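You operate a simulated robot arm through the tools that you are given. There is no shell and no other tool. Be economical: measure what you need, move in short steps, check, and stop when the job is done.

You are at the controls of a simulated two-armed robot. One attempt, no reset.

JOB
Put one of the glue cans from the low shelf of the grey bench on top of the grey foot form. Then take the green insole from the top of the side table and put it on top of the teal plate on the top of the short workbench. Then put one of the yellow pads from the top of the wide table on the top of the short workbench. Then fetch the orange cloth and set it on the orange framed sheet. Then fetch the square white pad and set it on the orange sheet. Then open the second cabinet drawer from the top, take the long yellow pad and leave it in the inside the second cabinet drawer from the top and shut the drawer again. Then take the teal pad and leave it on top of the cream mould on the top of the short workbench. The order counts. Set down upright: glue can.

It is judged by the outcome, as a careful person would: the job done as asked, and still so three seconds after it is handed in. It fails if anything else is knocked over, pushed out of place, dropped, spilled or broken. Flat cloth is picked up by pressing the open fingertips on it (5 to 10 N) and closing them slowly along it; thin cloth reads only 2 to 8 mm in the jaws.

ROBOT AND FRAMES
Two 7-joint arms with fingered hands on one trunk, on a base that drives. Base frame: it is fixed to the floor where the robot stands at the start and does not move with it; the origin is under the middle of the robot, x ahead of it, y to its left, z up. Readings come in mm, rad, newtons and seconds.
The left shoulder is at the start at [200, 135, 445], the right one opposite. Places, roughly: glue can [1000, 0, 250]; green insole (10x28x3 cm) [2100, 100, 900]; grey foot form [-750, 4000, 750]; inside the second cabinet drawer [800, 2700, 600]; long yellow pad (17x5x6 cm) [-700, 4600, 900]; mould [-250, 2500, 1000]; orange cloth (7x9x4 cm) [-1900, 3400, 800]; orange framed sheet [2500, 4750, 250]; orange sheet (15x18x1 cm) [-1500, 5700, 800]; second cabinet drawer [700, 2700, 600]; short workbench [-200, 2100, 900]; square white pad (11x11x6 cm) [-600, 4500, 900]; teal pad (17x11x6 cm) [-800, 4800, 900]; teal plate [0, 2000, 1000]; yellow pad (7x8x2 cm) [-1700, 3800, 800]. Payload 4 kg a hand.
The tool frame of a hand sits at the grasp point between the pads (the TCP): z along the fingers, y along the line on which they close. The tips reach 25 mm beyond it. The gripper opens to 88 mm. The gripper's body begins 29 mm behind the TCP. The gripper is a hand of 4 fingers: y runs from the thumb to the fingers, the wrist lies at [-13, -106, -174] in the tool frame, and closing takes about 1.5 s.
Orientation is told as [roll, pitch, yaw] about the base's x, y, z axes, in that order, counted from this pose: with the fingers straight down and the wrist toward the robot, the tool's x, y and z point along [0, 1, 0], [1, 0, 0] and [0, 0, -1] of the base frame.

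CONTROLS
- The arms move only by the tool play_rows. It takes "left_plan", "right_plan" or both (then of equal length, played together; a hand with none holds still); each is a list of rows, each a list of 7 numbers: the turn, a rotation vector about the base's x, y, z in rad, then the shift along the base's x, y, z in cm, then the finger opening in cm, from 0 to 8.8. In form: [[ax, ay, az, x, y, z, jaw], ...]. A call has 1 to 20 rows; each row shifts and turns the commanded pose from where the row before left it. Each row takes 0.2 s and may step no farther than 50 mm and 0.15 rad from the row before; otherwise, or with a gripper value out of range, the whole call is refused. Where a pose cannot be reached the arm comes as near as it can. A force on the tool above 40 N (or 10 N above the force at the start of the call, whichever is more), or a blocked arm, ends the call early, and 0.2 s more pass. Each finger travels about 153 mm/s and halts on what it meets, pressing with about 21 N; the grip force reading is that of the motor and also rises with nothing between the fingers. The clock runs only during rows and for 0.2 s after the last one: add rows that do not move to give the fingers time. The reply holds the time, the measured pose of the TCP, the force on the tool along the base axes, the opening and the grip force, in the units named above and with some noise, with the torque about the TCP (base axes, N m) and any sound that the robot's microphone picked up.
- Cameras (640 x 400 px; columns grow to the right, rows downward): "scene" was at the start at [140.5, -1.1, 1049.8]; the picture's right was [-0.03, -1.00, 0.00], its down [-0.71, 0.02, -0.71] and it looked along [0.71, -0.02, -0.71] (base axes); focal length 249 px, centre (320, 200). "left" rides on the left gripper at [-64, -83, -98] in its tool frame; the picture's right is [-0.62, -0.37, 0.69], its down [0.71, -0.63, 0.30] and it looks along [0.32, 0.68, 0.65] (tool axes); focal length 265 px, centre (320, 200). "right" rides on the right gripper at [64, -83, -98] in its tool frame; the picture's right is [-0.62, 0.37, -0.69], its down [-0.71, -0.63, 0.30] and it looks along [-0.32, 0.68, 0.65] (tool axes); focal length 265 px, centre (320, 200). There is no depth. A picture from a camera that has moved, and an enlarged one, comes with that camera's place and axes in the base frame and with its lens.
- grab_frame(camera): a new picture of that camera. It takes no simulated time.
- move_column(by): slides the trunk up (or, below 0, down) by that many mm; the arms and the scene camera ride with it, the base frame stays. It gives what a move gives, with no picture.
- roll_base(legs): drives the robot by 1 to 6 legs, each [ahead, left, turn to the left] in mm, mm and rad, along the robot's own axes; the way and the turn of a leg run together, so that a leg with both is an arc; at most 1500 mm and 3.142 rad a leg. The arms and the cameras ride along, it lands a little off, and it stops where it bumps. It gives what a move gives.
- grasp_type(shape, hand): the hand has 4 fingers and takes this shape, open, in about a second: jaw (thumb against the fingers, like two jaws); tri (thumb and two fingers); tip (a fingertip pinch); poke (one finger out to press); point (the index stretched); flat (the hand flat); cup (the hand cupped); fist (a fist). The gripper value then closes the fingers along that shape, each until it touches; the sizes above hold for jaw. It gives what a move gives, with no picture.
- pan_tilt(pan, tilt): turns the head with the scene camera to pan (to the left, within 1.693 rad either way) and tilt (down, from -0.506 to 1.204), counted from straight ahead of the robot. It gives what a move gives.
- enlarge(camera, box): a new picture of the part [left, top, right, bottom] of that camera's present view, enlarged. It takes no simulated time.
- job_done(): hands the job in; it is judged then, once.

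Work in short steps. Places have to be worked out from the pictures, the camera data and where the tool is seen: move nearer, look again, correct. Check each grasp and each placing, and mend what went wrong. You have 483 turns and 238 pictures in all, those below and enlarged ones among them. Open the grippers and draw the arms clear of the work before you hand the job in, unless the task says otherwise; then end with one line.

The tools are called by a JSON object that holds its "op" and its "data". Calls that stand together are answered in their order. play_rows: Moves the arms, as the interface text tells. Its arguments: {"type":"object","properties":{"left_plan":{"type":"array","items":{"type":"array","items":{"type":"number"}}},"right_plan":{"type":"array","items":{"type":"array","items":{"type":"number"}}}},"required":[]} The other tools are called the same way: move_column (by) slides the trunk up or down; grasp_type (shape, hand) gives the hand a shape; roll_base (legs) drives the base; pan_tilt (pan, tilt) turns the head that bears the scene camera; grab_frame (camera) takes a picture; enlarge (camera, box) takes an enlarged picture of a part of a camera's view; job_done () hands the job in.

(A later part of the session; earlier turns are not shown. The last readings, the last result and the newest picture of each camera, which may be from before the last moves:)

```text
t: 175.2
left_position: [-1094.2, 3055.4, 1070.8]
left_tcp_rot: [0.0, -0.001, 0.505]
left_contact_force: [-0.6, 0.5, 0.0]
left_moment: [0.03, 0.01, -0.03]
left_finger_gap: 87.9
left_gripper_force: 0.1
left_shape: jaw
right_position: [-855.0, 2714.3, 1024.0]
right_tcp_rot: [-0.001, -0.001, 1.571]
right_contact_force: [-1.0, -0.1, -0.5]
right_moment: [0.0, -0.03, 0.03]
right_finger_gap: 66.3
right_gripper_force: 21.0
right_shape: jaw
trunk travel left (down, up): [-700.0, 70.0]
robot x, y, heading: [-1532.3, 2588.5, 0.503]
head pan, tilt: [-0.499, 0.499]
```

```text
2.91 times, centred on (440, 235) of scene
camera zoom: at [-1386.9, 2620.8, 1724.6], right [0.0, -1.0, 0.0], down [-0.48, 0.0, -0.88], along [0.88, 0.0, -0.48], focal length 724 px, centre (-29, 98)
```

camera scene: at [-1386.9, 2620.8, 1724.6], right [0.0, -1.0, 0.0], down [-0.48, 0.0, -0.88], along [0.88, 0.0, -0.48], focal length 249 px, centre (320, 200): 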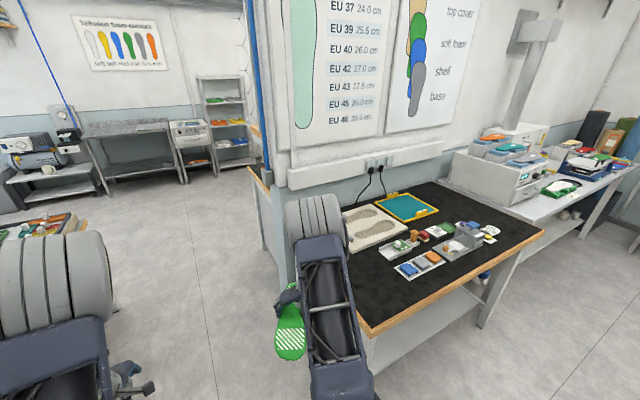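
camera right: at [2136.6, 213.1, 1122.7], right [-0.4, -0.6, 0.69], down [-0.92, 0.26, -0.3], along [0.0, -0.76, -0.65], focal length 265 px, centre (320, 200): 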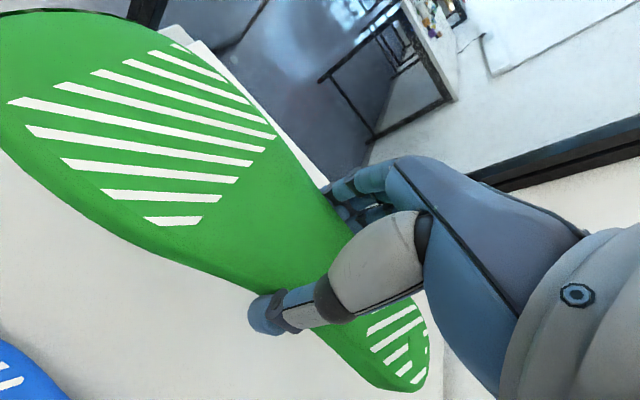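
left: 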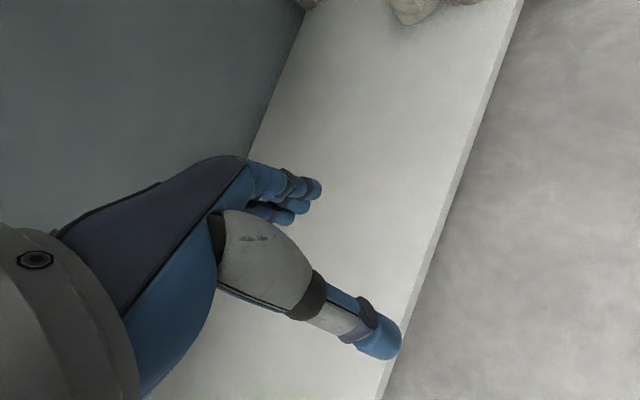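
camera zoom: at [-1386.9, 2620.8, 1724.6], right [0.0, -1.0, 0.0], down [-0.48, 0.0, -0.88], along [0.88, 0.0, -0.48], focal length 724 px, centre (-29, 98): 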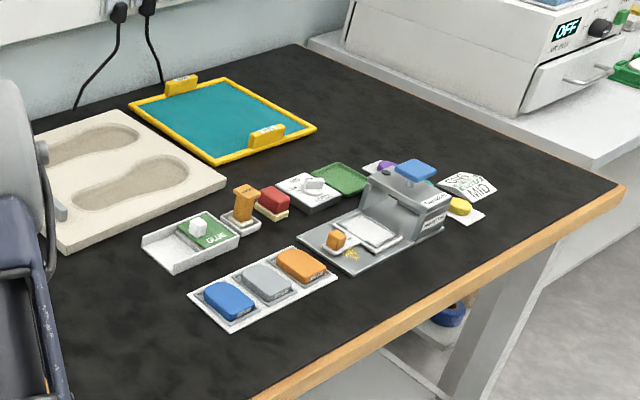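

Plate spans a 1665–1948, b 864–1131. I raise the trunk fully and the hand, back off, strafe right in front of the workbench and rotate the insole to lie along the plate.

{"op": "move_column", "data": {"by": 68}}

{"op": "roll_base", "data": {"legs": [[-200, 0, 0], [0, -1086, 0]]}}

{"op": "play_rows", "data": {"right_plan": [[0, 0, -0.134, 0, 0, 1, 4.5], [0, 0, -0.134, 0, 0, 1, 4.5], [0, 0, -0.134, 0, 0, 1, 4.5], [0, 0, -0.134, 0, 0, 1, 4.5], [0, 0, -0.134, 0, 0, 1, 4.5], [0, 0, -0.134, 0, 0, 1, 4.5], [0, 0, -0.134, 0, 0, 0, 4.5], [0, 0, -0.13, 0, 0, 0, 4.5], [0, 0, 0, 0, 0, 0, 4.5]]}}

{"op": "pan_tilt", "data": {"pan": 0.0, "tilt": 0.7}}

{"op": "grab_frame", "data": {"camera": "scene"}}

```text
t: 176.3
left_position: [-1092.1, 3055.5, 1138.8]
left_tcp_rot: [0.0, -0.001, 0.503]
left_contact_force: [0.6, 0.3, 0.4]
left_moment: [-0.02, 0.0, -0.01]
left_finger_gap: 87.8
left_gripper_force: 0.1
left_shape: jaw
right_position: [-854.9, 2714.8, 1093.0]
right_tcp_rot: [-0.001, -0.002, 1.571]
right_contact_force: [0.1, 0.5, -0.1]
right_moment: [0.01, 0.02, 0.0]
right_finger_gap: 66.4
right_gripper_force: 20.7
right_shape: jaw
trunk travel left (down, up): [-768.0, 2.0]
robot x, y, heading: [-1527.0, 2592.9, 0.502]
head pan, tilt: [-0.499, 0.499]
```

```text
t: 183.0
left_position: [-745.0, 2005.6, 1138.7]
left_tcp_rot: [0.001, 0.0, 0.499]
left_contact_force: [-0.3, 0.7, -0.3]
left_moment: [0.01, 0.01, -0.02]
left_finger_gap: 87.6
left_gripper_force: 0.2
left_shape: jaw
right_position: [-508.7, 1664.1, 1092.8]
right_tcp_rot: [-0.003, -0.001, 1.567]
right_contact_force: [0.3, 0.1, -1.4]
right_moment: [-0.01, 0.03, -0.02]
right_finger_gap: 66.4
right_gripper_force: 21.6
right_shape: jaw
trunk travel left (down, up): [-768.0, 2.0]
robot x, y, heading: [-1185.9, 1536.8, 0.499]
head pan, tilt: [-0.499, 0.499]
```

```text
t: 185.0
left_position: [-744.6, 2006.2, 1137.6]
left_tcp_rot: [0.0, -0.001, 0.5]
left_contact_force: [0.9, 0.3, 0.2]
left_moment: [0.02, 0.01, 0.01]
left_finger_gap: 87.8
left_gripper_force: 0.1
left_shape: jaw
right_position: [-507.6, 1663.5, 1153.0]
right_tcp_rot: [-0.003, -0.003, 0.497]
right_contact_force: [0.6, 0.2, -0.2]
right_moment: [-0.02, -0.01, -0.02]
right_finger_gap: 66.5
right_gripper_force: 20.8
right_shape: jaw
trunk travel left (down, up): [-768.0, 2.0]
robot x, y, heading: [-1188.0, 1545.2, 0.496]
head pan, tilt: [-0.499, 0.499]
```

```text
t: 185.9
left_position: [-745.4, 2005.3, 1137.4]
left_tcp_rot: [0.0, 0.002, 0.499]
left_contact_force: [-0.7, 0.4, -0.5]
left_moment: [0.0, -0.01, 0.02]
left_finger_gap: 87.7
left_gripper_force: 0.0
left_shape: jaw
right_position: [-507.8, 1664.4, 1151.4]
right_tcp_rot: [-0.002, -0.002, 0.496]
right_contact_force: [-0.6, -0.8, -0.4]
right_moment: [-0.01, -0.02, -0.01]
right_finger_gap: 66.2
right_gripper_force: 20.9
right_shape: jaw
trunk travel left (down, up): [-768.0, 2.0]
robot x, y, heading: [-1189.0, 1543.6, 0.501]
head pan, tilt: [0.0, 0.7]
```

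```text
180 pictures are left
camera scene: at [-1057.2, 1613.0, 1775.0], right [0.48, -0.88, 0.0], down [-0.57, -0.31, -0.77], along [0.67, 0.37, -0.64], focal length 249 px, centre (320, 200)
```

scene: 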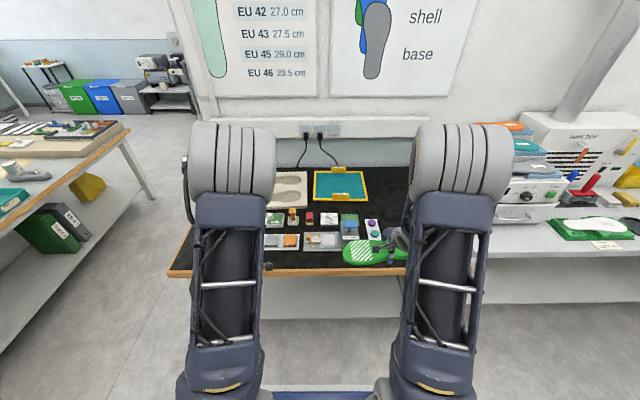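

Drive forward 340 mm so the plate is in reach, keeping the insole high.

{"op": "roll_base", "data": {"legs": [[340, 0, 0]]}}

{"op": "grab_frame", "data": {"camera": "scene"}}

{"op": "grab_frame", "data": {"camera": "right"}}

```text
t: 188.2
left_position: [-445.4, 2166.6, 1138.3]
left_tcp_rot: [0.0, 0.0, 0.497]
left_contact_force: [-0.2, 0.4, -0.6]
left_moment: [0.06, 0.01, -0.01]
left_finger_gap: 87.8
left_gripper_force: 0.0
left_shape: jaw
right_position: [-209.2, 1824.4, 1152.0]
right_tcp_rot: [-0.002, -0.002, 0.494]
right_contact_force: [0.8, 0.8, -0.5]
right_moment: [-0.02, -0.05, 0.03]
right_finger_gap: 66.4
right_gripper_force: 21.3
right_shape: jaw
trunk travel left (down, up): [-768.0, 2.0]
robot x, y, heading: [-881.6, 1706.1, 0.498]
head pan, tilt: [0.0, 0.7]
```

```text
179 pictures are left
camera scene: at [-758.0, 1775.1, 1775.0], right [0.48, -0.88, 0.0], down [-0.57, -0.31, -0.76], along [0.67, 0.36, -0.64], focal length 249 px, centre (320, 200)
```

scene: 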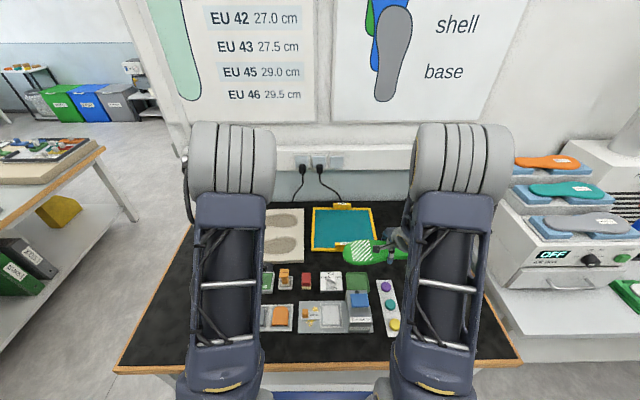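

```text
178 pictures are left
camera right: at [-312.3, 1842.3, 1250.4], right [0.62, -0.37, 0.69], down [-0.21, -0.93, -0.3], along [0.76, 0.04, -0.65], focal length 265 px, centre (320, 200)
```

right: 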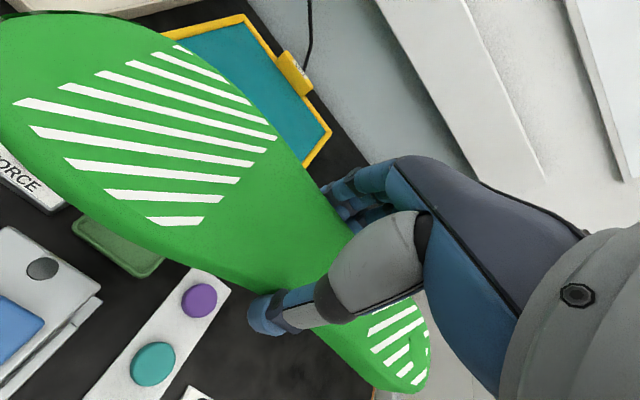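

Moving the insole over the plate center, descending to ~1060.

{"op": "play_rows", "data": {"right_plan": [[0, 0, 0, 3.05, 3.25, -1, 4.5], [0, 0, 0, 3.05, 3.25, -1, 4.5], [0, 0, 0, 3.05, 3.25, -1, 4.5], [0, 0, 0, 3.05, 3.25, -1, 4.5], [0, 0, 0, 3.05, 3.25, -1, 4.5], [0, 0, 0, 3.05, 3.25, -2, 4.5], [0, 0, 0, 3.0, 3.2, -2, 4.5], [0, 0, 0, 0, 0, 0, 4.5]]}}

{"op": "grab_frame", "data": {"camera": "scene"}}

{"op": "grab_frame", "data": {"camera": "right"}}

```text
t: 190.0
left_position: [-445.4, 2166.4, 1137.4]
left_tcp_rot: [0.0, 0.001, 0.498]
left_contact_force: [-0.3, -0.4, -0.6]
left_moment: [0.0, 0.0, -0.01]
left_finger_gap: 87.8
left_gripper_force: 0.0
left_shape: jaw
right_position: [6.3, 2051.9, 1061.4]
right_tcp_rot: [-0.003, 0.001, 0.496]
right_contact_force: [0.6, -0.3, -0.6]
right_moment: [0.02, -0.03, -0.02]
right_finger_gap: 66.6
right_gripper_force: 21.4
right_shape: jaw
trunk travel left (down, up): [-768.0, 2.0]
robot x, y, heading: [-887.3, 1700.9, 0.492]
head pan, tilt: [0.0, 0.7]
```

```text
177 pictures are left
camera scene: at [-757.8, 1775.2, 1775.0], right [0.48, -0.88, 0.0], down [-0.57, -0.31, -0.76], along [0.67, 0.36, -0.64], focal length 249 px, centre (320, 200)
```

scene: 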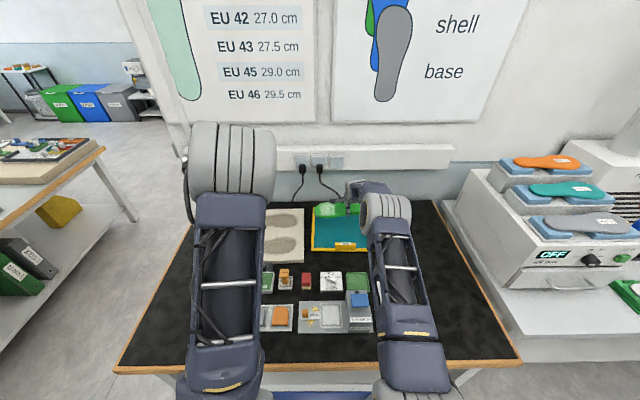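

```text
176 pictures are left
camera right: at [-97.7, 2069.0, 1159.5], right [0.62, -0.37, 0.69], down [-0.21, -0.93, -0.3], along [0.76, 0.04, -0.65], focal length 265 px, centre (320, 200)
```

right: 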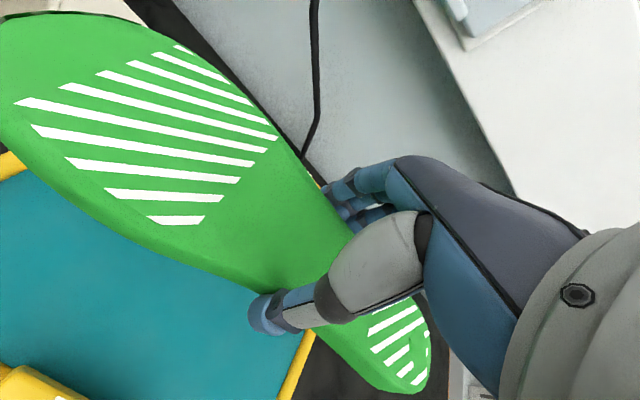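

Over the plate. Lowering, then slow steps to contact.

{"op": "play_rows", "data": {"right_plan": [[0, 0, 0, 0, 0, -3, 4.5], [0, 0, 0, 0, 0, -3, 4.5], [0, 0, 0, 0, 0, -2, 4.5], [0, 0, 0, 0, 0, -1, 4.5], [0, 0, 0, 0, 0, -1, 4.5], [0, 0, 0, 0, 0, 0, 4.5]]}}

{"op": "grab_frame", "data": {"camera": "right"}}

{"op": "enlarge", "data": {"camera": "scene", "box": [280, 170, 420, 270]}}

```text
t: 191.4
left_position: [-444.9, 2166.7, 1137.9]
left_tcp_rot: [0.0, 0.0, 0.499]
left_contact_force: [-0.1, 0.9, 0.2]
left_moment: [0.0, 0.01, 0.0]
left_finger_gap: 88.0
left_gripper_force: 0.0
left_shape: jaw
right_position: [4.9, 2051.0, 961.7]
right_tcp_rot: [-0.002, -0.002, 0.496]
right_contact_force: [-0.1, 0.8, -1.1]
right_moment: [-0.01, 0.02, -0.01]
right_finger_gap: 66.3
right_gripper_force: 20.8
right_shape: jaw
trunk travel left (down, up): [-768.0, 2.0]
robot x, y, heading: [-883.7, 1705.5, 0.496]
head pan, tilt: [0.0, 0.7]
```

```text
175 pictures are left
camera right: at [-98.7, 2069.5, 1059.8], right [0.62, -0.37, 0.69], down [-0.21, -0.93, -0.3], along [0.76, 0.04, -0.65], focal length 265 px, centre (320, 200)
```

right: 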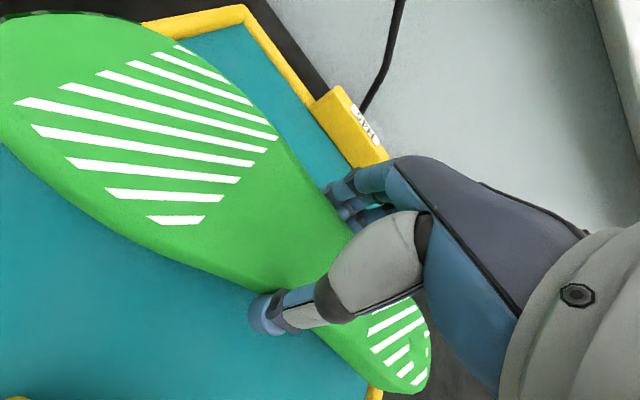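

```text
4.00 times, centred on (350, 220) of scene
camera zoom: at [-757.8, 1775.2, 1775.0], right [0.48, -0.88, 0.0], down [-0.57, -0.31, -0.76], along [0.67, 0.36, -0.64], focal length 996 px, centre (200, 120)
```

zoom: 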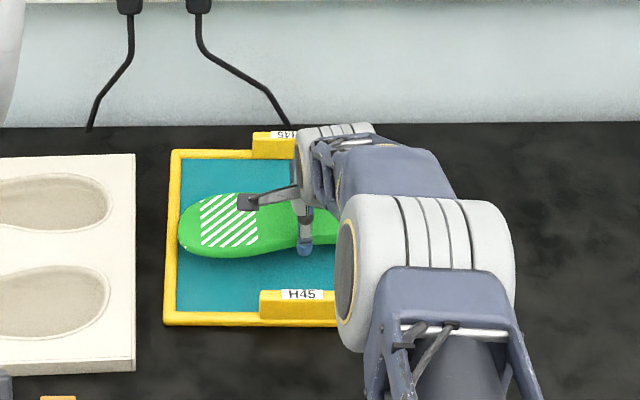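

Well placed over the plate. Lowering in small steps until contact.

{"op": "play_rows", "data": {"right_plan": [[0, 0, 0, 0, 0, -0.8, 4.5], [0, 0, 0, 0, 0, -0.4, 4.5], [0, 0, 0, 0, 0, -0.3, 4.5], [0, 0, 0, 0, 0, -0.3, 4.5], [0, 0, 0, 0, 0, 0, 4.5]]}}

```text
t: 192.6
left_position: [-445.7, 2166.1, 1137.5]
left_tcp_rot: [0.0, 0.0, 0.496]
left_contact_force: [-0.3, 1.4, -0.5]
left_moment: [0.02, 0.01, 0.02]
left_finger_gap: 87.3
left_gripper_force: 0.2
left_shape: jaw
right_position: [3.2, 2051.9, 944.1]
right_tcp_rot: [-0.001, -0.002, 0.493]
right_contact_force: [-0.6, -0.1, -1.1]
right_moment: [0.02, 0.0, 0.02]
right_finger_gap: 66.4
right_gripper_force: 20.9
right_shape: jaw
trunk travel left (down, up): [-768.0, 2.0]
robot x, y, heading: [-882.5, 1701.6, 0.495]
head pan, tilt: [0.0, 0.7]
```

{"op": "play_rows", "data": {"right_plan": [[0, 0, 0, 0, 0, -0.3, 4.5], [0, 0, 0, 0, 0, -0.3, 4.5], [0, 0, 0, 0, 0, -0.3, 4.5], [0, 0, 0, 0, 0, 0, 4.5]]}}

{"op": "enlarge", "data": {"camera": "scene", "box": [280, 170, 420, 270]}}

```text
t: 193.6
left_position: [-445.2, 2166.8, 1138.5]
left_tcp_rot: [0.0, -0.001, 0.497]
left_contact_force: [0.0, 1.0, -0.3]
left_moment: [0.04, 0.02, 0.02]
left_finger_gap: 87.8
left_gripper_force: 0.1
left_shape: jaw
right_position: [4.4, 2051.0, 934.2]
right_tcp_rot: [-0.003, -0.002, 0.497]
right_contact_force: [-0.1, -0.8, -0.4]
right_moment: [-0.03, 0.0, 0.02]
right_finger_gap: 66.4
right_gripper_force: 21.5
right_shape: jaw
trunk travel left (down, up): [-768.0, 2.0]
robot x, y, heading: [-887.8, 1703.7, 0.498]
head pan, tilt: [0.0, 0.7]
```

```text
4.00 times, centred on (350, 220) of scene
camera zoom: at [-757.8, 1775.2, 1775.0], right [0.48, -0.88, 0.0], down [-0.57, -0.31, -0.76], along [0.67, 0.36, -0.64], focal length 996 px, centre (200, 120)
```

zoom: 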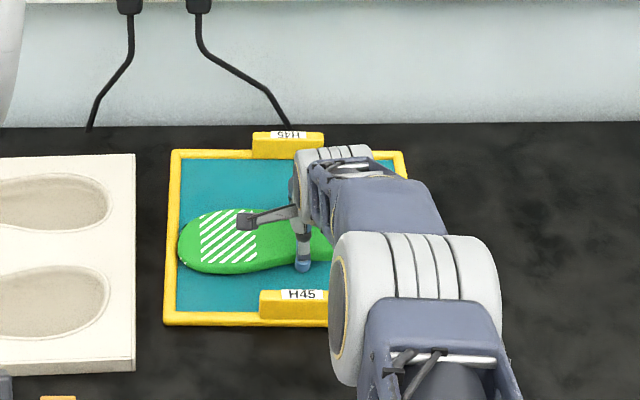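

Insole is as long as the frame; I lift slightly and rotate it 0.42 rad so it sits diagonally within the frame.

{"op": "play_rows", "data": {"right_plan": [[0, 0, 0, 0, 0, 2, 4.5], [0, 0, 0.14, 0.3, 0.2, 0, 4.5], [0, 0, 0.14, 0.3, 0.2, 0, 4.5], [0, 0, 0.14, 0.3, 0.2, 0, 4.5], [0, 0, 0, 0, 0, -1.5, 4.5], [0, 0, 0, 0, 0, 0, 4.5]]}}

{"op": "enlarge", "data": {"camera": "scene", "box": [280, 170, 420, 270]}}

{"op": "grab_frame", "data": {"camera": "right"}}

```text
t: 195.0
left_position: [-444.8, 2166.7, 1138.1]
left_tcp_rot: [0.0, 0.0, 0.497]
left_contact_force: [-1.0, -1.0, 0.1]
left_moment: [0.03, -0.02, -0.01]
left_finger_gap: 87.8
left_gripper_force: 0.1
left_shape: jaw
right_position: [4.7, 2047.9, 941.2]
right_tcp_rot: [0.0, -0.001, 0.915]
right_contact_force: [-0.1, -0.6, 1.1]
right_moment: [-0.01, -0.01, 0.02]
right_finger_gap: 65.8
right_gripper_force: 21.1
right_shape: jaw
right hand out of reach, approached as far as the arm can: row 4
trunk travel left (down, up): [-768.0, 2.0]
robot x, y, heading: [-886.9, 1699.3, 0.496]
head pan, tilt: [0.0, 0.7]
```

```text
4.00 times, centred on (350, 220) of scene
camera zoom: at [-757.8, 1775.1, 1775.0], right [0.48, -0.88, 0.0], down [-0.57, -0.31, -0.76], along [0.67, 0.36, -0.64], focal length 996 px, centre (200, 120)
```

zoom: 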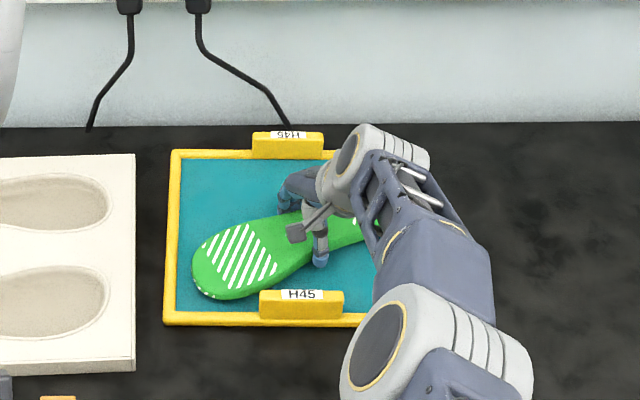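

```text
171 pictures are left
camera right: at [-96.9, 2022.0, 1039.0], right [0.71, -0.09, 0.69], down [0.18, -0.93, -0.3], along [0.68, 0.34, -0.65], focal length 265 px, centre (320, 200)
```

right: 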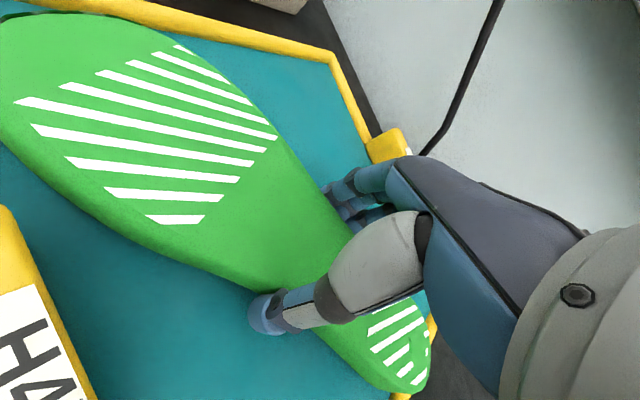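

Diagonal fits; shift 9 mm left (+u) and lower to contact.

{"op": "play_rows", "data": {"right_plan": [[0, 0, 0, -0.4, 0.8, -0.3, 4.5], [0, 0, 0, 0, 0, -0.4, 4.5], [0, 0, 0, 0, 0, -0.4, 4.5], [0, 0, 0, 0, 0, -0.3, 4.5], [0, 0, 0, 0, 0, 0, 4.5]]}}

```text
t: 196.2
left_position: [-446.6, 2166.5, 1138.3]
left_tcp_rot: [-0.002, -0.003, 0.497]
left_contact_force: [-0.1, -0.7, 0.5]
left_moment: [-0.02, -0.02, -0.02]
left_finger_gap: 88.0
left_gripper_force: 0.0
left_shape: jaw
right_position: [0.4, 2053.8, 934.1]
right_tcp_rot: [-0.008, -0.009, 0.912]
right_contact_force: [3.0, 3.7, 31.6]
right_moment: [-0.93, 0.86, 0.01]
right_finger_gap: 65.2
right_gripper_force: 21.1
right_shape: jaw
right hand out of reach, approached as far as the arm can: row 1, 4
trunk travel left (down, up): [-768.0, 2.0]
robot x, y, heading: [-886.9, 1707.4, 0.495]
head pan, tilt: [0.0, 0.7]
```

Contact at 31 N. Ease up 5 mm and open.

{"op": "play_rows", "data": {"right_plan": [[0, 0, 0, 0, 0, 0.5, 4.5], [0, 0, 0, 0, 0, 0, 6.5], [0, 0, 0, 0, 0, 0, 7.2], [0, 0, 0, 0, 0, 0, 8.2], [0, 0, 0, 0, 0, 0, 8.6], [0, 0, 0, 0, 0, 0, 8.6]]}}

{"op": "grab_frame", "data": {"camera": "right"}}

```text
t: 197.6
left_position: [-445.6, 2166.0, 1139.2]
left_tcp_rot: [0.001, -0.001, 0.498]
left_contact_force: [0.4, -0.7, -0.2]
left_moment: [-0.03, 0.04, 0.01]
left_finger_gap: 87.9
left_gripper_force: 0.0
left_shape: jaw
right_position: [-2.7, 2054.6, 933.6]
right_tcp_rot: [-0.002, -0.002, 0.913]
right_contact_force: [-1.8, -2.5, 10.7]
right_moment: [0.25, -0.33, -0.08]
right_finger_gap: 82.3
right_gripper_force: 0.1
right_shape: jaw
trunk travel left (down, up): [-768.0, 2.0]
robot x, y, heading: [-885.4, 1705.0, 0.497]
head pan, tilt: [0.0, 0.7]
```

```text
170 pictures are left
camera right: at [-104.7, 2027.9, 1031.3], right [0.71, -0.09, 0.69], down [0.18, -0.93, -0.3], along [0.68, 0.34, -0.65], focal length 265 px, centre (320, 200)
```

right: 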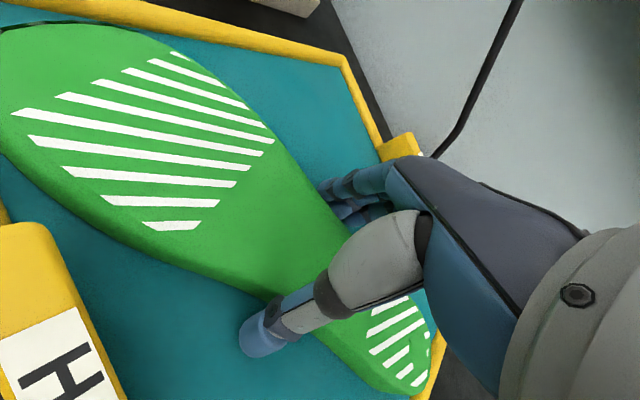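

Released. Rising straight up and checking.

{"op": "play_rows", "data": {"right_plan": [[0, 0, 0, 0, 0, 0.5, 8.8], [0, 0, 0, 0, 0, 1, 8.8], [0, 0, 0, 0, 0, 2, 8.8], [0, 0, 0, 0, 0, 4, 8.8], [0, 0, 0, 0, 0, 5, 8.8], [0, 0, 0, 0, 0, 5, 8.8]]}}

{"op": "enlarge", "data": {"camera": "scene", "box": [230, 150, 420, 340]}}

{"op": "grab_frame", "data": {"camera": "right"}}

```text
t: 199.0
left_position: [-445.2, 2166.6, 1137.6]
left_tcp_rot: [-0.001, 0.0, 0.497]
left_contact_force: [0.4, 0.1, 0.3]
left_moment: [0.02, 0.03, 0.01]
left_finger_gap: 87.9
left_gripper_force: 0.1
left_shape: jaw
right_position: [24.8, 2066.4, 1102.9]
right_tcp_rot: [0.0, 0.0, 0.914]
right_contact_force: [0.3, 0.9, 0.2]
right_moment: [0.0, 0.01, -0.04]
right_finger_gap: 87.5
right_gripper_force: 0.1
right_shape: jaw
right hand out of reach, approached as far as the arm can: row 2, 3, 4, 5, 6
trunk travel left (down, up): [-768.0, 2.0]
robot x, y, heading: [-885.6, 1706.1, 0.501]
head pan, tilt: [0.0, 0.7]
```

```text
2.11 times, centred on (325, 245) of scene
camera zoom: at [-757.7, 1775.2, 1774.9], right [0.48, -0.88, 0.0], down [-0.57, -0.31, -0.76], along [0.67, 0.36, -0.64], focal length 524 px, centre (310, 105)
```

zoom: 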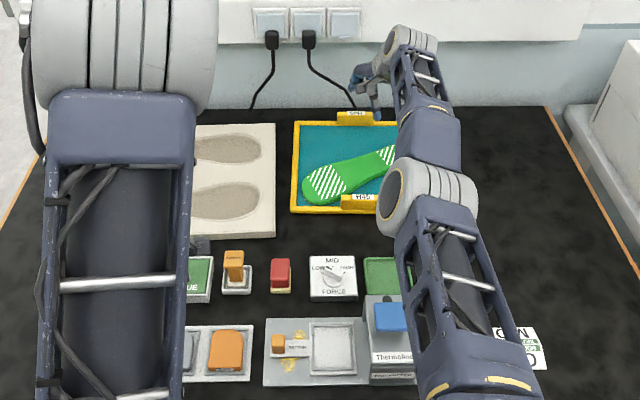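

```text
168 pictures are left
camera right: at [-77.5, 2041.1, 1201.3], right [0.72, -0.09, 0.69], down [0.18, -0.94, -0.3], along [0.67, 0.34, -0.65], focal length 265 px, centre (320, 200)
```

right: 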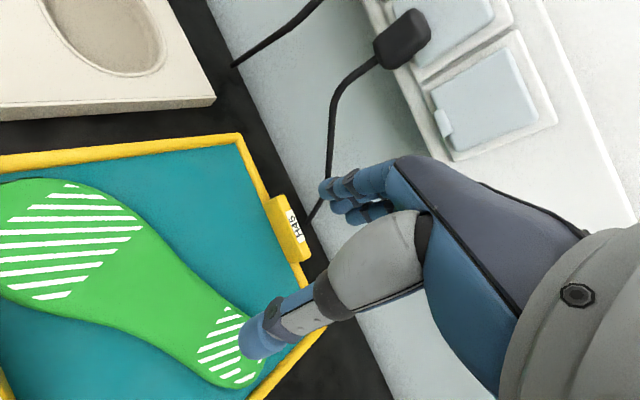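

Insole rests on the teal plate. I retract the arm and back away from the workbench.

{"op": "play_rows", "data": {"right_plan": [[0, 0, -0.06, -4.2, -2.2, 0, 8.8], [0, 0, -0.06, -4.2, -2.2, 0, 8.8], [0, 0, -0.06, -4.2, -2.2, 1, 8.8], [0, 0, -0.06, -4.2, -2.2, 1, 8.8], [0, 0, -0.06, -4.2, -2.2, 1, 8.8], [0, 0, -0.06, -4.2, -2.2, 1, 8.8], [0, 0, -0.06, -4.2, -2.2, 0, 8.8]]}}

{"op": "roll_base", "data": {"legs": [[-400, 0, 0], [0, 1000, 0]]}}

{"op": "roll_base", "data": {"legs": [[0, 0, 1.57]]}}

{"op": "pan_tilt", "data": {"pan": -0.2, "tilt": 0.6}}

{"op": "grab_frame", "data": {"camera": "scene"}}

```text
t: 200.6
left_position: [-445.7, 2166.9, 1137.8]
left_tcp_rot: [-0.001, -0.001, 0.497]
left_contact_force: [0.6, 0.2, -0.1]
left_moment: [-0.01, 0.01, 0.01]
left_finger_gap: 87.9
left_gripper_force: 0.1
left_shape: jaw
right_position: [40.1, 2071.4, 1134.8]
right_tcp_rot: [-0.002, -0.003, 0.493]
right_contact_force: [1.2, -1.3, 1.0]
right_moment: [0.01, -0.05, 0.01]
right_finger_gap: 87.5
right_gripper_force: 0.1
right_shape: jaw
right hand out of reach, approached as far as the arm can: row 1, 2, 3, 4, 5, 6, 7
trunk travel left (down, up): [-768.0, 2.0]
robot x, y, heading: [-885.1, 1709.1, 0.499]
head pan, tilt: [0.0, 0.7]
```

```text
t: 207.9
left_position: [-1280.6, 2858.9, 1137.5]
left_tcp_rot: [0.0, -0.002, 0.501]
left_contact_force: [0.1, 0.5, -0.6]
left_moment: [-0.01, 0.02, 0.01]
left_finger_gap: 87.8
left_gripper_force: 0.1
left_shape: jaw
right_position: [-794.9, 2765.6, 1134.7]
right_tcp_rot: [-0.001, 0.0, 0.499]
right_contact_force: [0.9, -0.1, -0.2]
right_moment: [0.02, -0.02, -0.01]
right_finger_gap: 87.9
right_gripper_force: 0.0
right_shape: jaw
trunk travel left (down, up): [-768.0, 2.0]
robot x, y, heading: [-1719.1, 2394.2, 0.496]
head pan, tilt: [0.0, 0.7]
```

```text
t: 212.1
left_position: [-2183.7, 2830.3, 1137.9]
left_tcp_rot: [0.001, 0.001, 2.074]
left_contact_force: [-0.2, -0.2, -0.3]
left_moment: [-0.01, 0.02, 0.01]
left_finger_gap: 87.7
left_gripper_force: 0.1
left_shape: jaw
right_position: [-2092.6, 3316.7, 1134.6]
right_tcp_rot: [-0.002, 0.0, 2.072]
right_contact_force: [-0.4, -0.5, 0.7]
right_moment: [0.01, -0.03, -0.04]
right_finger_gap: 87.6
right_gripper_force: 0.2
right_shape: jaw
trunk travel left (down, up): [-768.0, 2.0]
robot x, y, heading: [-1717.4, 2391.9, 2.074]
head pan, tilt: [0.0, 0.7]
```

```text
t: 212.8
left_position: [-2183.2, 2830.2, 1138.4]
left_tcp_rot: [-0.001, -0.002, 2.075]
left_contact_force: [0.2, -0.1, 0.1]
left_moment: [-0.02, 0.01, 0.01]
left_finger_gap: 87.7
left_gripper_force: 0.0
left_shape: jaw
right_position: [-2092.1, 3316.5, 1134.1]
right_tcp_rot: [-0.003, 0.0, 2.074]
right_contact_force: [-0.1, 0.6, -0.1]
right_moment: [0.03, 0.02, 0.0]
right_finger_gap: 87.4
right_gripper_force: 0.0
right_shape: jaw
trunk travel left (down, up): [-768.0, 2.0]
robot x, y, heading: [-1715.5, 2395.3, 2.075]
head pan, tilt: [-0.201, 0.6]
```

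```text
167 pictures are left
camera scene: at [-1774.5, 2533.0, 1783.6], right [0.95, 0.3, 0.0], down [0.17, -0.54, -0.82], along [-0.25, 0.79, -0.57], focal length 249 px, centre (320, 200)
```

scene: 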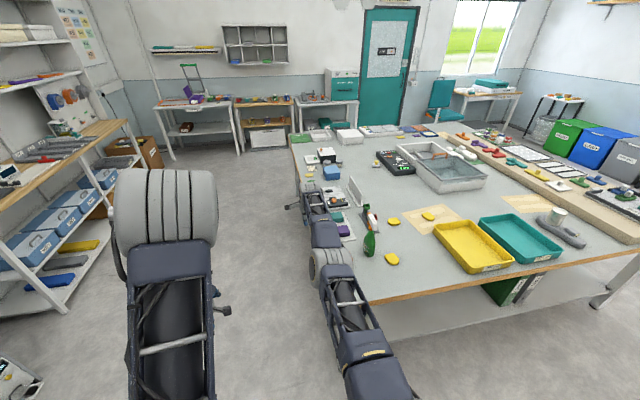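

The right arm is still fully stretched. I try drawing it back toward the robot while lowering a little.

{"op": "play_rows", "data": {"right_plan": [[0, 0, 0, 1.5, -3.7, -1, 8.8], [0, 0, 0, 1.5, -3.7, -1, 8.8], [0, 0, 0, 1.5, -3.7, -1, 8.8]]}}

```text
t: 213.6
left_position: [-2183.6, 2829.8, 1137.5]
left_tcp_rot: [0.0, 0.0, 2.075]
left_contact_force: [-0.4, 0.2, 0.0]
left_moment: [0.03, -0.01, -0.01]
left_finger_gap: 87.9
left_gripper_force: 0.0
left_shape: jaw
right_position: [-2105.3, 3307.0, 1100.9]
right_tcp_rot: [-0.002, 0.001, 2.074]
right_contact_force: [0.5, -0.6, 0.1]
right_moment: [0.04, 0.0, 0.0]
right_finger_gap: 87.7
right_gripper_force: 0.1
right_shape: jaw
right hand out of reach, approached as far as the arm can: row 1, 2, 3
trunk travel left (down, up): [-768.0, 2.0]
robot x, y, heading: [-1718.2, 2395.0, 2.079]
head pan, tilt: [-0.201, 0.6]
```

Possibly a wrist limit. I tilt the fingers forward while retracting, in free space left of the table.

{"op": "play_rows", "data": {"right_plan": [[0.123, 0.067, 0, 0.8, -1.9, 0, 8.8], [0.123, 0.067, 0, 0.8, -1.9, 0, 8.8], [0.123, 0.067, 0, 0.8, -1.9, 0, 8.8], [0.123, 0.067, 0, 0.8, -1.9, 0, 8.8], [0, 0, 0, 1.5, -3.7, 0, 8.8], [0, 0, 0, 1.5, -3.7, 0, 8.8]]}}

```text
t: 215.2
left_position: [-2183.0, 2830.3, 1139.7]
left_tcp_rot: [-0.001, -0.002, 2.073]
left_contact_force: [-0.6, -1.5, 0.9]
left_moment: [0.0, -0.02, -0.01]
left_finger_gap: 87.6
left_gripper_force: 0.2
left_shape: jaw
right_position: [-2176.2, 3311.2, 1137.7]
right_tcp_rot: [0.026, -0.698, 2.127]
right_contact_force: [0.3, 0.1, 0.7]
right_moment: [0.0, -0.03, -0.03]
right_finger_gap: 88.0
right_gripper_force: 0.1
right_shape: jaw
right hand out of reach, approached as far as the arm can: row 1, 2, 3, 4, 5, 6
trunk travel left (down, up): [-768.0, 2.0]
robot x, y, heading: [-1714.5, 2396.0, 2.075]
head pan, tilt: [-0.201, 0.6]
stopped in row 6 (right hand): the arm was blocked; the commanded pose is now the measured one
```

Arm reported blocked. I look at the arm.

{"op": "pan_tilt", "data": {"pan": -0.1, "tilt": 0.9}}

{"op": "grab_frame", "data": {"camera": "scene"}}

{"op": "grab_frame", "data": {"camera": "left"}}

```text
t: 216.0
left_position: [-2182.2, 2831.9, 1138.1]
left_tcp_rot: [0.001, 0.0, 2.071]
left_contact_force: [-0.5, -0.5, 0.7]
left_moment: [-0.01, 0.03, 0.0]
left_finger_gap: 87.9
left_gripper_force: 0.0
left_shape: jaw
right_position: [-2175.0, 3313.5, 1136.7]
right_tcp_rot: [0.024, -0.691, 2.127]
right_contact_force: [-0.9, -1.0, -0.3]
right_moment: [-0.02, -0.03, 0.0]
right_finger_gap: 87.9
right_gripper_force: 0.1
right_shape: jaw
trunk travel left (down, up): [-768.0, 2.0]
robot x, y, heading: [-1716.1, 2394.0, 2.071]
head pan, tilt: [-0.099, 0.901]
```

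```text
166 pictures are left
camera scene: at [-1777.3, 2518.1, 1758.9], right [0.92, 0.39, 0.0], down [0.31, -0.72, -0.62], along [-0.24, 0.57, -0.78], focal length 249 px, centre (320, 200)
```

scene: 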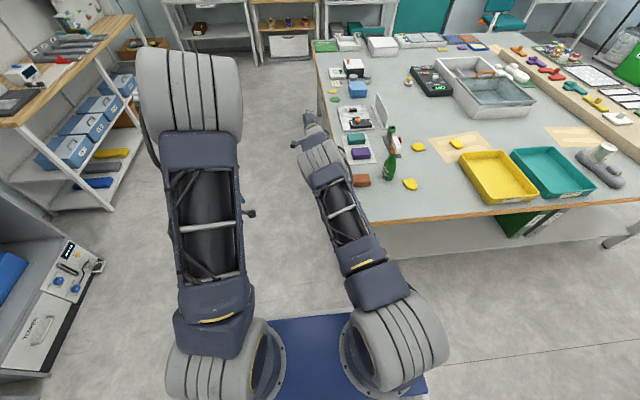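

```text
165 pictures are left
camera left: at [-2085.7, 2789.4, 1237.0], right [0.72, -0.02, -0.69], down [-0.32, -0.9, -0.3], along [-0.61, 0.44, -0.65], focal length 265 px, centre (320, 200)
```

left: 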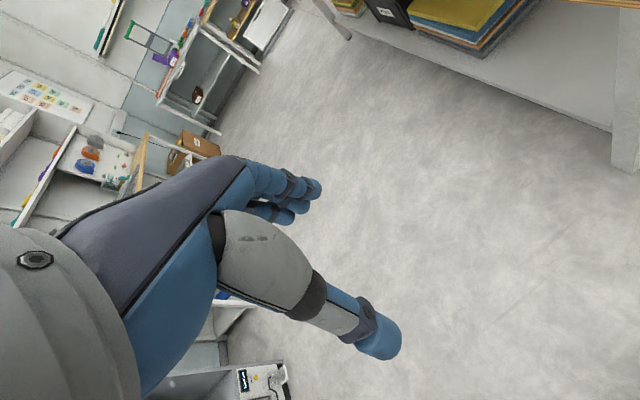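

The elbow is stretched straight (singular). I try lowering the hand while restoring the tilt, to make the elbow bend.

{"op": "play_rows", "data": {"right_plan": [[-0.11, -0.06, 0, 1.0, -1.0, -3, 8.8], [-0.11, -0.06, 0, 1.0, -1.0, -3, 8.8], [-0.11, -0.06, 0, 1.0, -2, -3, 8.8], [-0.11, -0.06, 0, 1.0, -2, -3, 8.8], [0, 0, 0, 1.5, -3, -2, 8.8], [0, 0, 0, 1.5, -3, -2, 8.8]]}}

```text
t: 217.4
left_position: [-2181.7, 2832.5, 1138.8]
left_tcp_rot: [0.0, 0.001, 2.073]
left_contact_force: [-0.2, 0.0, 0.0]
left_moment: [-0.01, -0.01, 0.02]
left_finger_gap: 87.7
left_gripper_force: 0.1
left_shape: jaw
right_position: [-2104.6, 3193.0, 975.5]
right_tcp_rot: [0.053, -0.19, 2.113]
right_contact_force: [-0.4, 0.2, -0.2]
right_moment: [-0.02, -0.04, 0.01]
right_finger_gap: 87.5
right_gripper_force: 0.1
right_shape: jaw
trunk travel left (down, up): [-768.0, 2.0]
robot x, y, heading: [-1718.3, 2395.3, 2.071]
head pan, tilt: [-0.099, 0.901]
```

It bends now. Bringing the hand to a comfortable place in front of the right side.

{"op": "play_rows", "data": {"right_plan": [[-0.08, -0.045, 0, 3.5, -1.9, 0, 8.8], [-0.08, -0.045, 0, 3.5, -1.9, 0, 8.8], [0, 0, 0, 3.8, -2.0, 0, 8.8], [0, 0, 0, 3.8, -2.0, 0, 8.8], [0, 0, 0, 3.8, -2.0, 0, 8.8], [0, 0, 0, 3.8, -2.0, 0, 8.8], [0, 0, 0, 3.8, -2.0, 0, 8.8], [0, 0, 0, 3.8, -2.0, 0, 8.8]]}}

```text
t: 219.2
left_position: [-2181.7, 2831.8, 1138.5]
left_tcp_rot: [-0.001, -0.001, 2.074]
left_contact_force: [-0.7, -0.5, -0.8]
left_moment: [-0.01, -0.03, -0.05]
left_finger_gap: 88.0
left_gripper_force: 0.1
left_shape: jaw
right_position: [-1807.6, 3035.8, 976.4]
right_tcp_rot: [0.056, -0.011, 2.113]
right_contact_force: [-0.2, -0.4, -0.2]
right_moment: [-0.02, -0.03, 0.03]
right_finger_gap: 87.6
right_gripper_force: 0.0
right_shape: jaw
trunk travel left (down, up): [-768.0, 2.0]
robot x, y, heading: [-1715.4, 2396.1, 2.076]
head pan, tilt: [-0.099, 0.901]
```

Level the hand, lower trunk 100, strafe right to line up with the nearest yellow pad and approach.

{"op": "play_rows", "data": {"right_plan": [[0.02, -0.054, -0.038, 0, 0, 2, 8.8], [0, 0, 0, 0, 0, 2, 8.8]]}}

{"op": "move_column", "data": {"by": -100}}

{"op": "roll_base", "data": {"legs": [[0, -350, 0], [270, 0, 0]]}}

{"op": "pan_tilt", "data": {"pan": -0.2, "tilt": 0.8}}

{"op": "grab_frame", "data": {"camera": "scene"}}

{"op": "grab_frame", "data": {"camera": "right"}}

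```text
t: 219.8
left_position: [-2181.9, 2832.2, 1138.4]
left_tcp_rot: [0.0, 0.001, 2.072]
left_contact_force: [-0.5, 0.3, 0.7]
left_moment: [0.01, -0.01, -0.02]
left_finger_gap: 87.9
left_gripper_force: 0.1
left_shape: jaw
right_position: [-1806.3, 3035.4, 1016.6]
right_tcp_rot: [0.0, 0.002, 2.076]
right_contact_force: [0.1, 0.2, -0.7]
right_moment: [0.01, 0.02, 0.02]
right_finger_gap: 87.7
right_gripper_force: 0.0
right_shape: jaw
trunk travel left (down, up): [-768.0, 2.0]
robot x, y, heading: [-1717.5, 2398.4, 2.069]
head pan, tilt: [-0.099, 0.901]
```

```text
t: 221.2
left_position: [-2181.7, 2831.4, 1038.5]
left_tcp_rot: [0.001, 0.0, 2.07]
left_contact_force: [-0.5, -0.4, -0.8]
left_moment: [0.0, -0.01, 0.01]
left_finger_gap: 87.8
left_gripper_force: 0.0
left_shape: jaw
right_position: [-1806.8, 3035.3, 916.0]
right_tcp_rot: [0.001, 0.002, 2.075]
right_contact_force: [0.9, -0.6, -0.3]
right_moment: [0.01, 0.01, 0.02]
right_finger_gap: 87.8
right_gripper_force: 0.1
right_shape: jaw
trunk travel left (down, up): [-668.0, 102.0]
robot x, y, heading: [-1715.0, 2396.3, 2.077]
head pan, tilt: [-0.099, 0.901]
```

```text
t: 224.9
left_position: [-2003.5, 3234.4, 1038.1]
left_tcp_rot: [0.0, 0.0, 2.073]
left_contact_force: [-0.1, 0.0, 0.1]
left_moment: [0.04, 0.01, -0.03]
left_finger_gap: 87.8
left_gripper_force: 0.1
left_shape: jaw
right_position: [-1627.7, 3437.4, 915.9]
right_tcp_rot: [0.0, 0.001, 2.075]
right_contact_force: [0.4, 1.5, -0.2]
right_moment: [-0.01, -0.01, 0.02]
right_finger_gap: 88.0
right_gripper_force: 0.0
right_shape: jaw
trunk travel left (down, up): [-668.0, 102.0]
robot x, y, heading: [-1538.4, 2799.3, 2.076]
head pan, tilt: [-0.099, 0.901]
```

```text
t: 225.6
left_position: [-2003.3, 3234.4, 1038.1]
left_tcp_rot: [0.0, 0.0, 2.072]
left_contact_force: [0.6, 0.4, 0.1]
left_moment: [-0.02, -0.01, -0.02]
left_finger_gap: 88.0
left_gripper_force: 0.0
left_shape: jaw
right_position: [-1627.0, 3439.1, 915.4]
right_tcp_rot: [0.001, 0.0, 2.075]
right_contact_force: [-0.1, 0.0, 0.1]
right_moment: [0.02, -0.01, -0.02]
right_finger_gap: 87.9
right_gripper_force: 0.0
right_shape: jaw
trunk travel left (down, up): [-668.0, 102.0]
robot x, y, heading: [-1542.5, 2796.9, 2.073]
head pan, tilt: [-0.201, 0.799]
```

```text
164 pictures are left
camera scene: at [-1593.4, 2929.1, 1666.7], right [0.95, 0.3, 0.0], down [0.21, -0.68, -0.7], along [-0.21, 0.67, -0.72], focal length 249 px, centre (320, 200)
```

scene: 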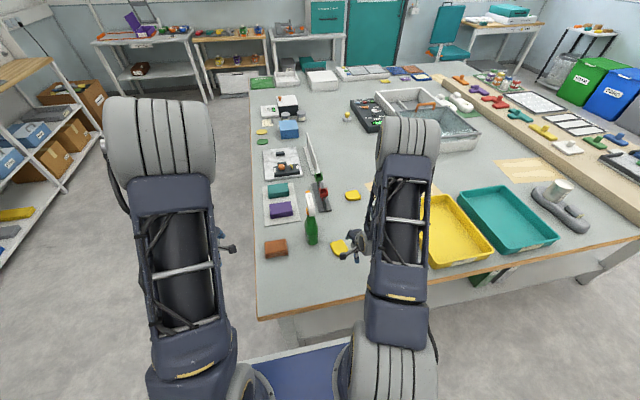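

```text
163 pictures are left
camera right: at [-1643.8, 3335.3, 1014.3], right [0.36, 0.62, 0.69], down [0.93, -0.21, -0.3], along [-0.05, 0.76, -0.65], focal length 265 px, centre (320, 200)
```

right: 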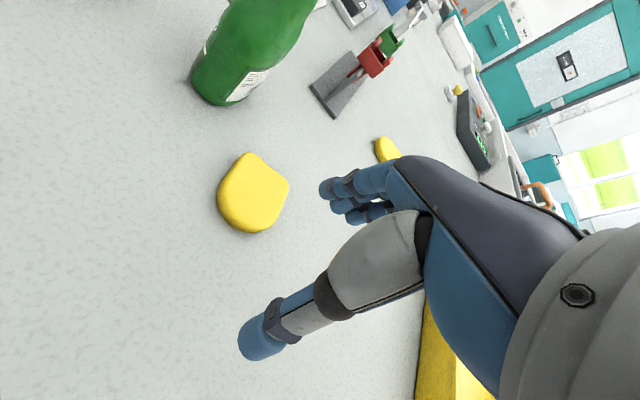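

Pad at about (-1685,3490), ~50 mm clear of the spray bottle. Moving above it.

{"op": "play_rows", "data": {"right_plan": [[0, 0, 0, -2.9, 2.55, 0, 8.8], [0, 0, 0, -2.9, 2.55, 0, 8.8], [0, 0, 0, 0, 0, -2.5, 8.8], [0, 0, 0, 0, 0, -2.5, 8.8], [0, 0, 0, 0, 0, 0, 8.8]]}}

{"op": "grab_frame", "data": {"camera": "right"}}

```text
t: 226.8
left_position: [-2004.1, 3235.3, 1038.0]
left_tcp_rot: [-0.001, 0.0, 2.072]
left_contact_force: [-0.1, 0.0, 0.6]
left_moment: [-0.04, -0.04, -0.03]
left_finger_gap: 87.7
left_gripper_force: 0.1
left_shape: jaw
right_position: [-1686.2, 3490.0, 865.5]
right_tcp_rot: [0.0, 0.0, 2.075]
right_contact_force: [0.2, -0.4, -0.8]
right_moment: [0.01, 0.0, 0.01]
right_finger_gap: 87.7
right_gripper_force: 0.1
right_shape: jaw
trunk travel left (down, up): [-668.0, 102.0]
robot x, y, heading: [-1540.0, 2798.8, 2.069]
head pan, tilt: [-0.201, 0.799]
```

```text
162 pictures are left
camera right: at [-1701.8, 3386.8, 963.6], right [0.36, 0.62, 0.69], down [0.93, -0.21, -0.3], along [-0.05, 0.76, -0.65], focal length 265 px, centre (320, 200)
```

right: 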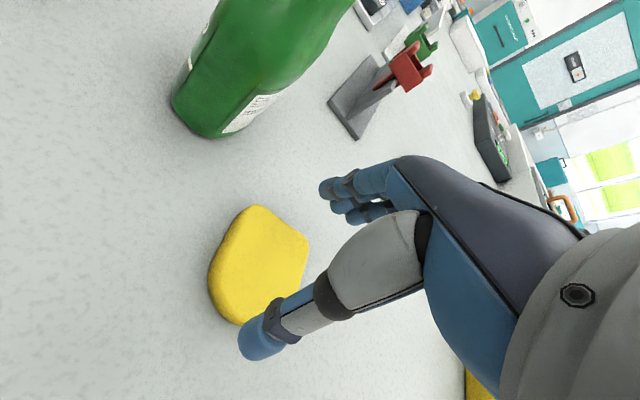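

Centered. Descending to near the table.

{"op": "play_rows", "data": {"right_plan": [[0, 0, 0, 0.2, 0.0, -1.5, 8.8], [0, 0, 0, 0, 0, -1.0, 8.8], [0, 0, 0, 0, 0, -0.5, 8.8], [0, 0, 0, 0, 0, -0.3, 8.8], [0, 0, 0, 0, 0, -0.3, 8.8], [0, 0, 0, 0, 0, -0.3, 8.8], [0, 0, 0, 0, 0, -0.3, 8.8]]}}

```text
t: 228.4
left_position: [-2003.5, 3235.4, 1039.2]
left_tcp_rot: [0.001, 0.0, 2.072]
left_contact_force: [0.4, 1.1, 0.2]
left_moment: [0.0, 0.0, 0.0]
left_finger_gap: 88.1
left_gripper_force: 0.1
left_shape: jaw
right_position: [-1683.9, 3490.5, 825.1]
right_tcp_rot: [0.0, -0.001, 2.075]
right_contact_force: [0.9, -2.3, 7.9]
right_moment: [0.35, 0.07, 0.01]
right_finger_gap: 87.2
right_gripper_force: 0.1
right_shape: jaw
trunk travel left (down, up): [-668.0, 102.0]
robot x, y, heading: [-1540.8, 2799.4, 2.07]
head pan, tilt: [-0.201, 0.799]
```

Light contact (8 N) at z=825. Closing.

{"op": "play_rows", "data": {"right_plan": [[0, 0, 0, 0, 0, 0.1, 8.0], [0, 0, 0, 0, 0, 0, 7.0], [0, 0, 0, 0, 0, 0, 6.0], [0, 0, 0, 0, 0, 0, 4.5], [0, 0, 0, 0, 0, 0, 4.5], [0, 0, 0, 0, 0, 0, 4.5]]}}

{"op": "grab_frame", "data": {"camera": "right"}}

```text
t: 229.8
left_position: [-2003.8, 3234.5, 1038.3]
left_tcp_rot: [0.001, 0.0, 2.072]
left_contact_force: [0.5, 0.7, 0.0]
left_moment: [-0.01, -0.03, 0.01]
left_finger_gap: 87.8
left_gripper_force: 0.1
left_shape: jaw
right_position: [-1685.4, 3490.1, 825.6]
right_tcp_rot: [0.0, 0.0, 2.076]
right_contact_force: [-1.4, 2.4, 7.9]
right_moment: [0.31, 0.08, 0.05]
right_finger_gap: 68.9
right_gripper_force: 21.3
right_shape: jaw
trunk travel left (down, up): [-668.0, 102.0]
robot x, y, heading: [-1538.2, 2796.8, 2.076]
head pan, tilt: [-0.201, 0.799]
```

```text
161 pictures are left
camera right: at [-1699.9, 3386.4, 923.6], right [0.36, 0.62, 0.69], down [0.93, -0.21, -0.3], along [-0.05, 0.76, -0.65], focal length 265 px, centre (320, 200)
```

right: 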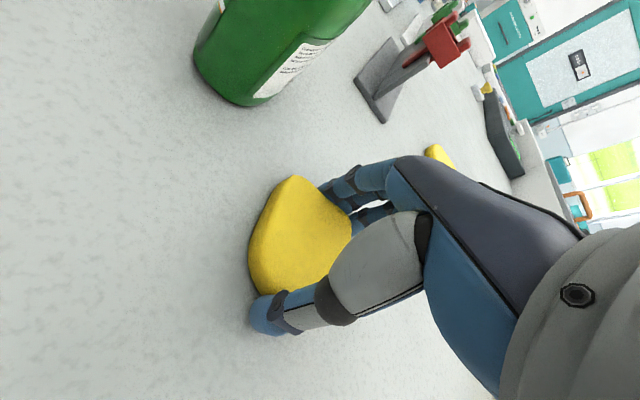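

Gripped at 69 mm. Lifting straight up.

{"op": "play_rows", "data": {"right_plan": [[0, 0, 0, 0, 0, 1.0, 4.5], [0, 0, 0, 0, 0, 2.0, 4.5], [0, 0, 0, 0, 0, 3, 4.5], [0, 0, 0, 0, 0, 3, 4.5], [0, 0, 0, 0, 0, 0, 4.5]]}}

{"op": "grab_frame", "data": {"camera": "right"}}

```text
t: 231.0
left_position: [-2004.6, 3235.9, 1038.8]
left_tcp_rot: [0.001, -0.001, 2.072]
left_contact_force: [0.2, -0.1, -0.3]
left_moment: [0.03, -0.02, -0.01]
left_finger_gap: 87.7
left_gripper_force: 0.1
left_shape: jaw
right_position: [-1683.1, 3490.6, 914.4]
right_tcp_rot: [0.0, 0.001, 2.075]
right_contact_force: [-0.1, -0.4, -0.1]
right_moment: [-0.02, 0.02, 0.04]
right_finger_gap: 68.8
right_gripper_force: 21.2
right_shape: jaw
trunk travel left (down, up): [-668.0, 102.0]
robot x, y, heading: [-1540.2, 2798.0, 2.073]
head pan, tilt: [-0.201, 0.799]
```

```text
160 pictures are left
camera right: at [-1699.6, 3386.6, 1013.3], right [0.36, 0.62, 0.69], down [0.93, -0.21, -0.3], along [-0.05, 0.75, -0.65], focal length 265 px, centre (320, 200)
```

right: 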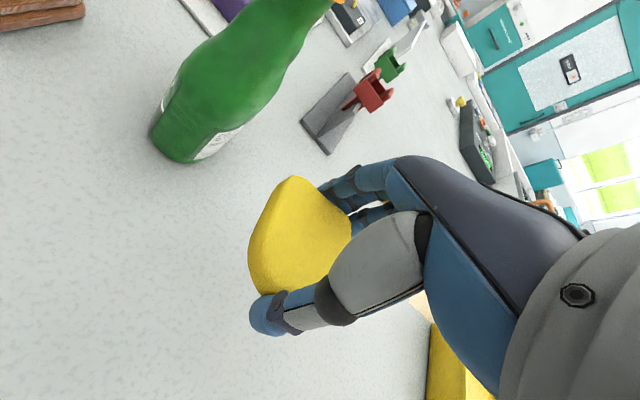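

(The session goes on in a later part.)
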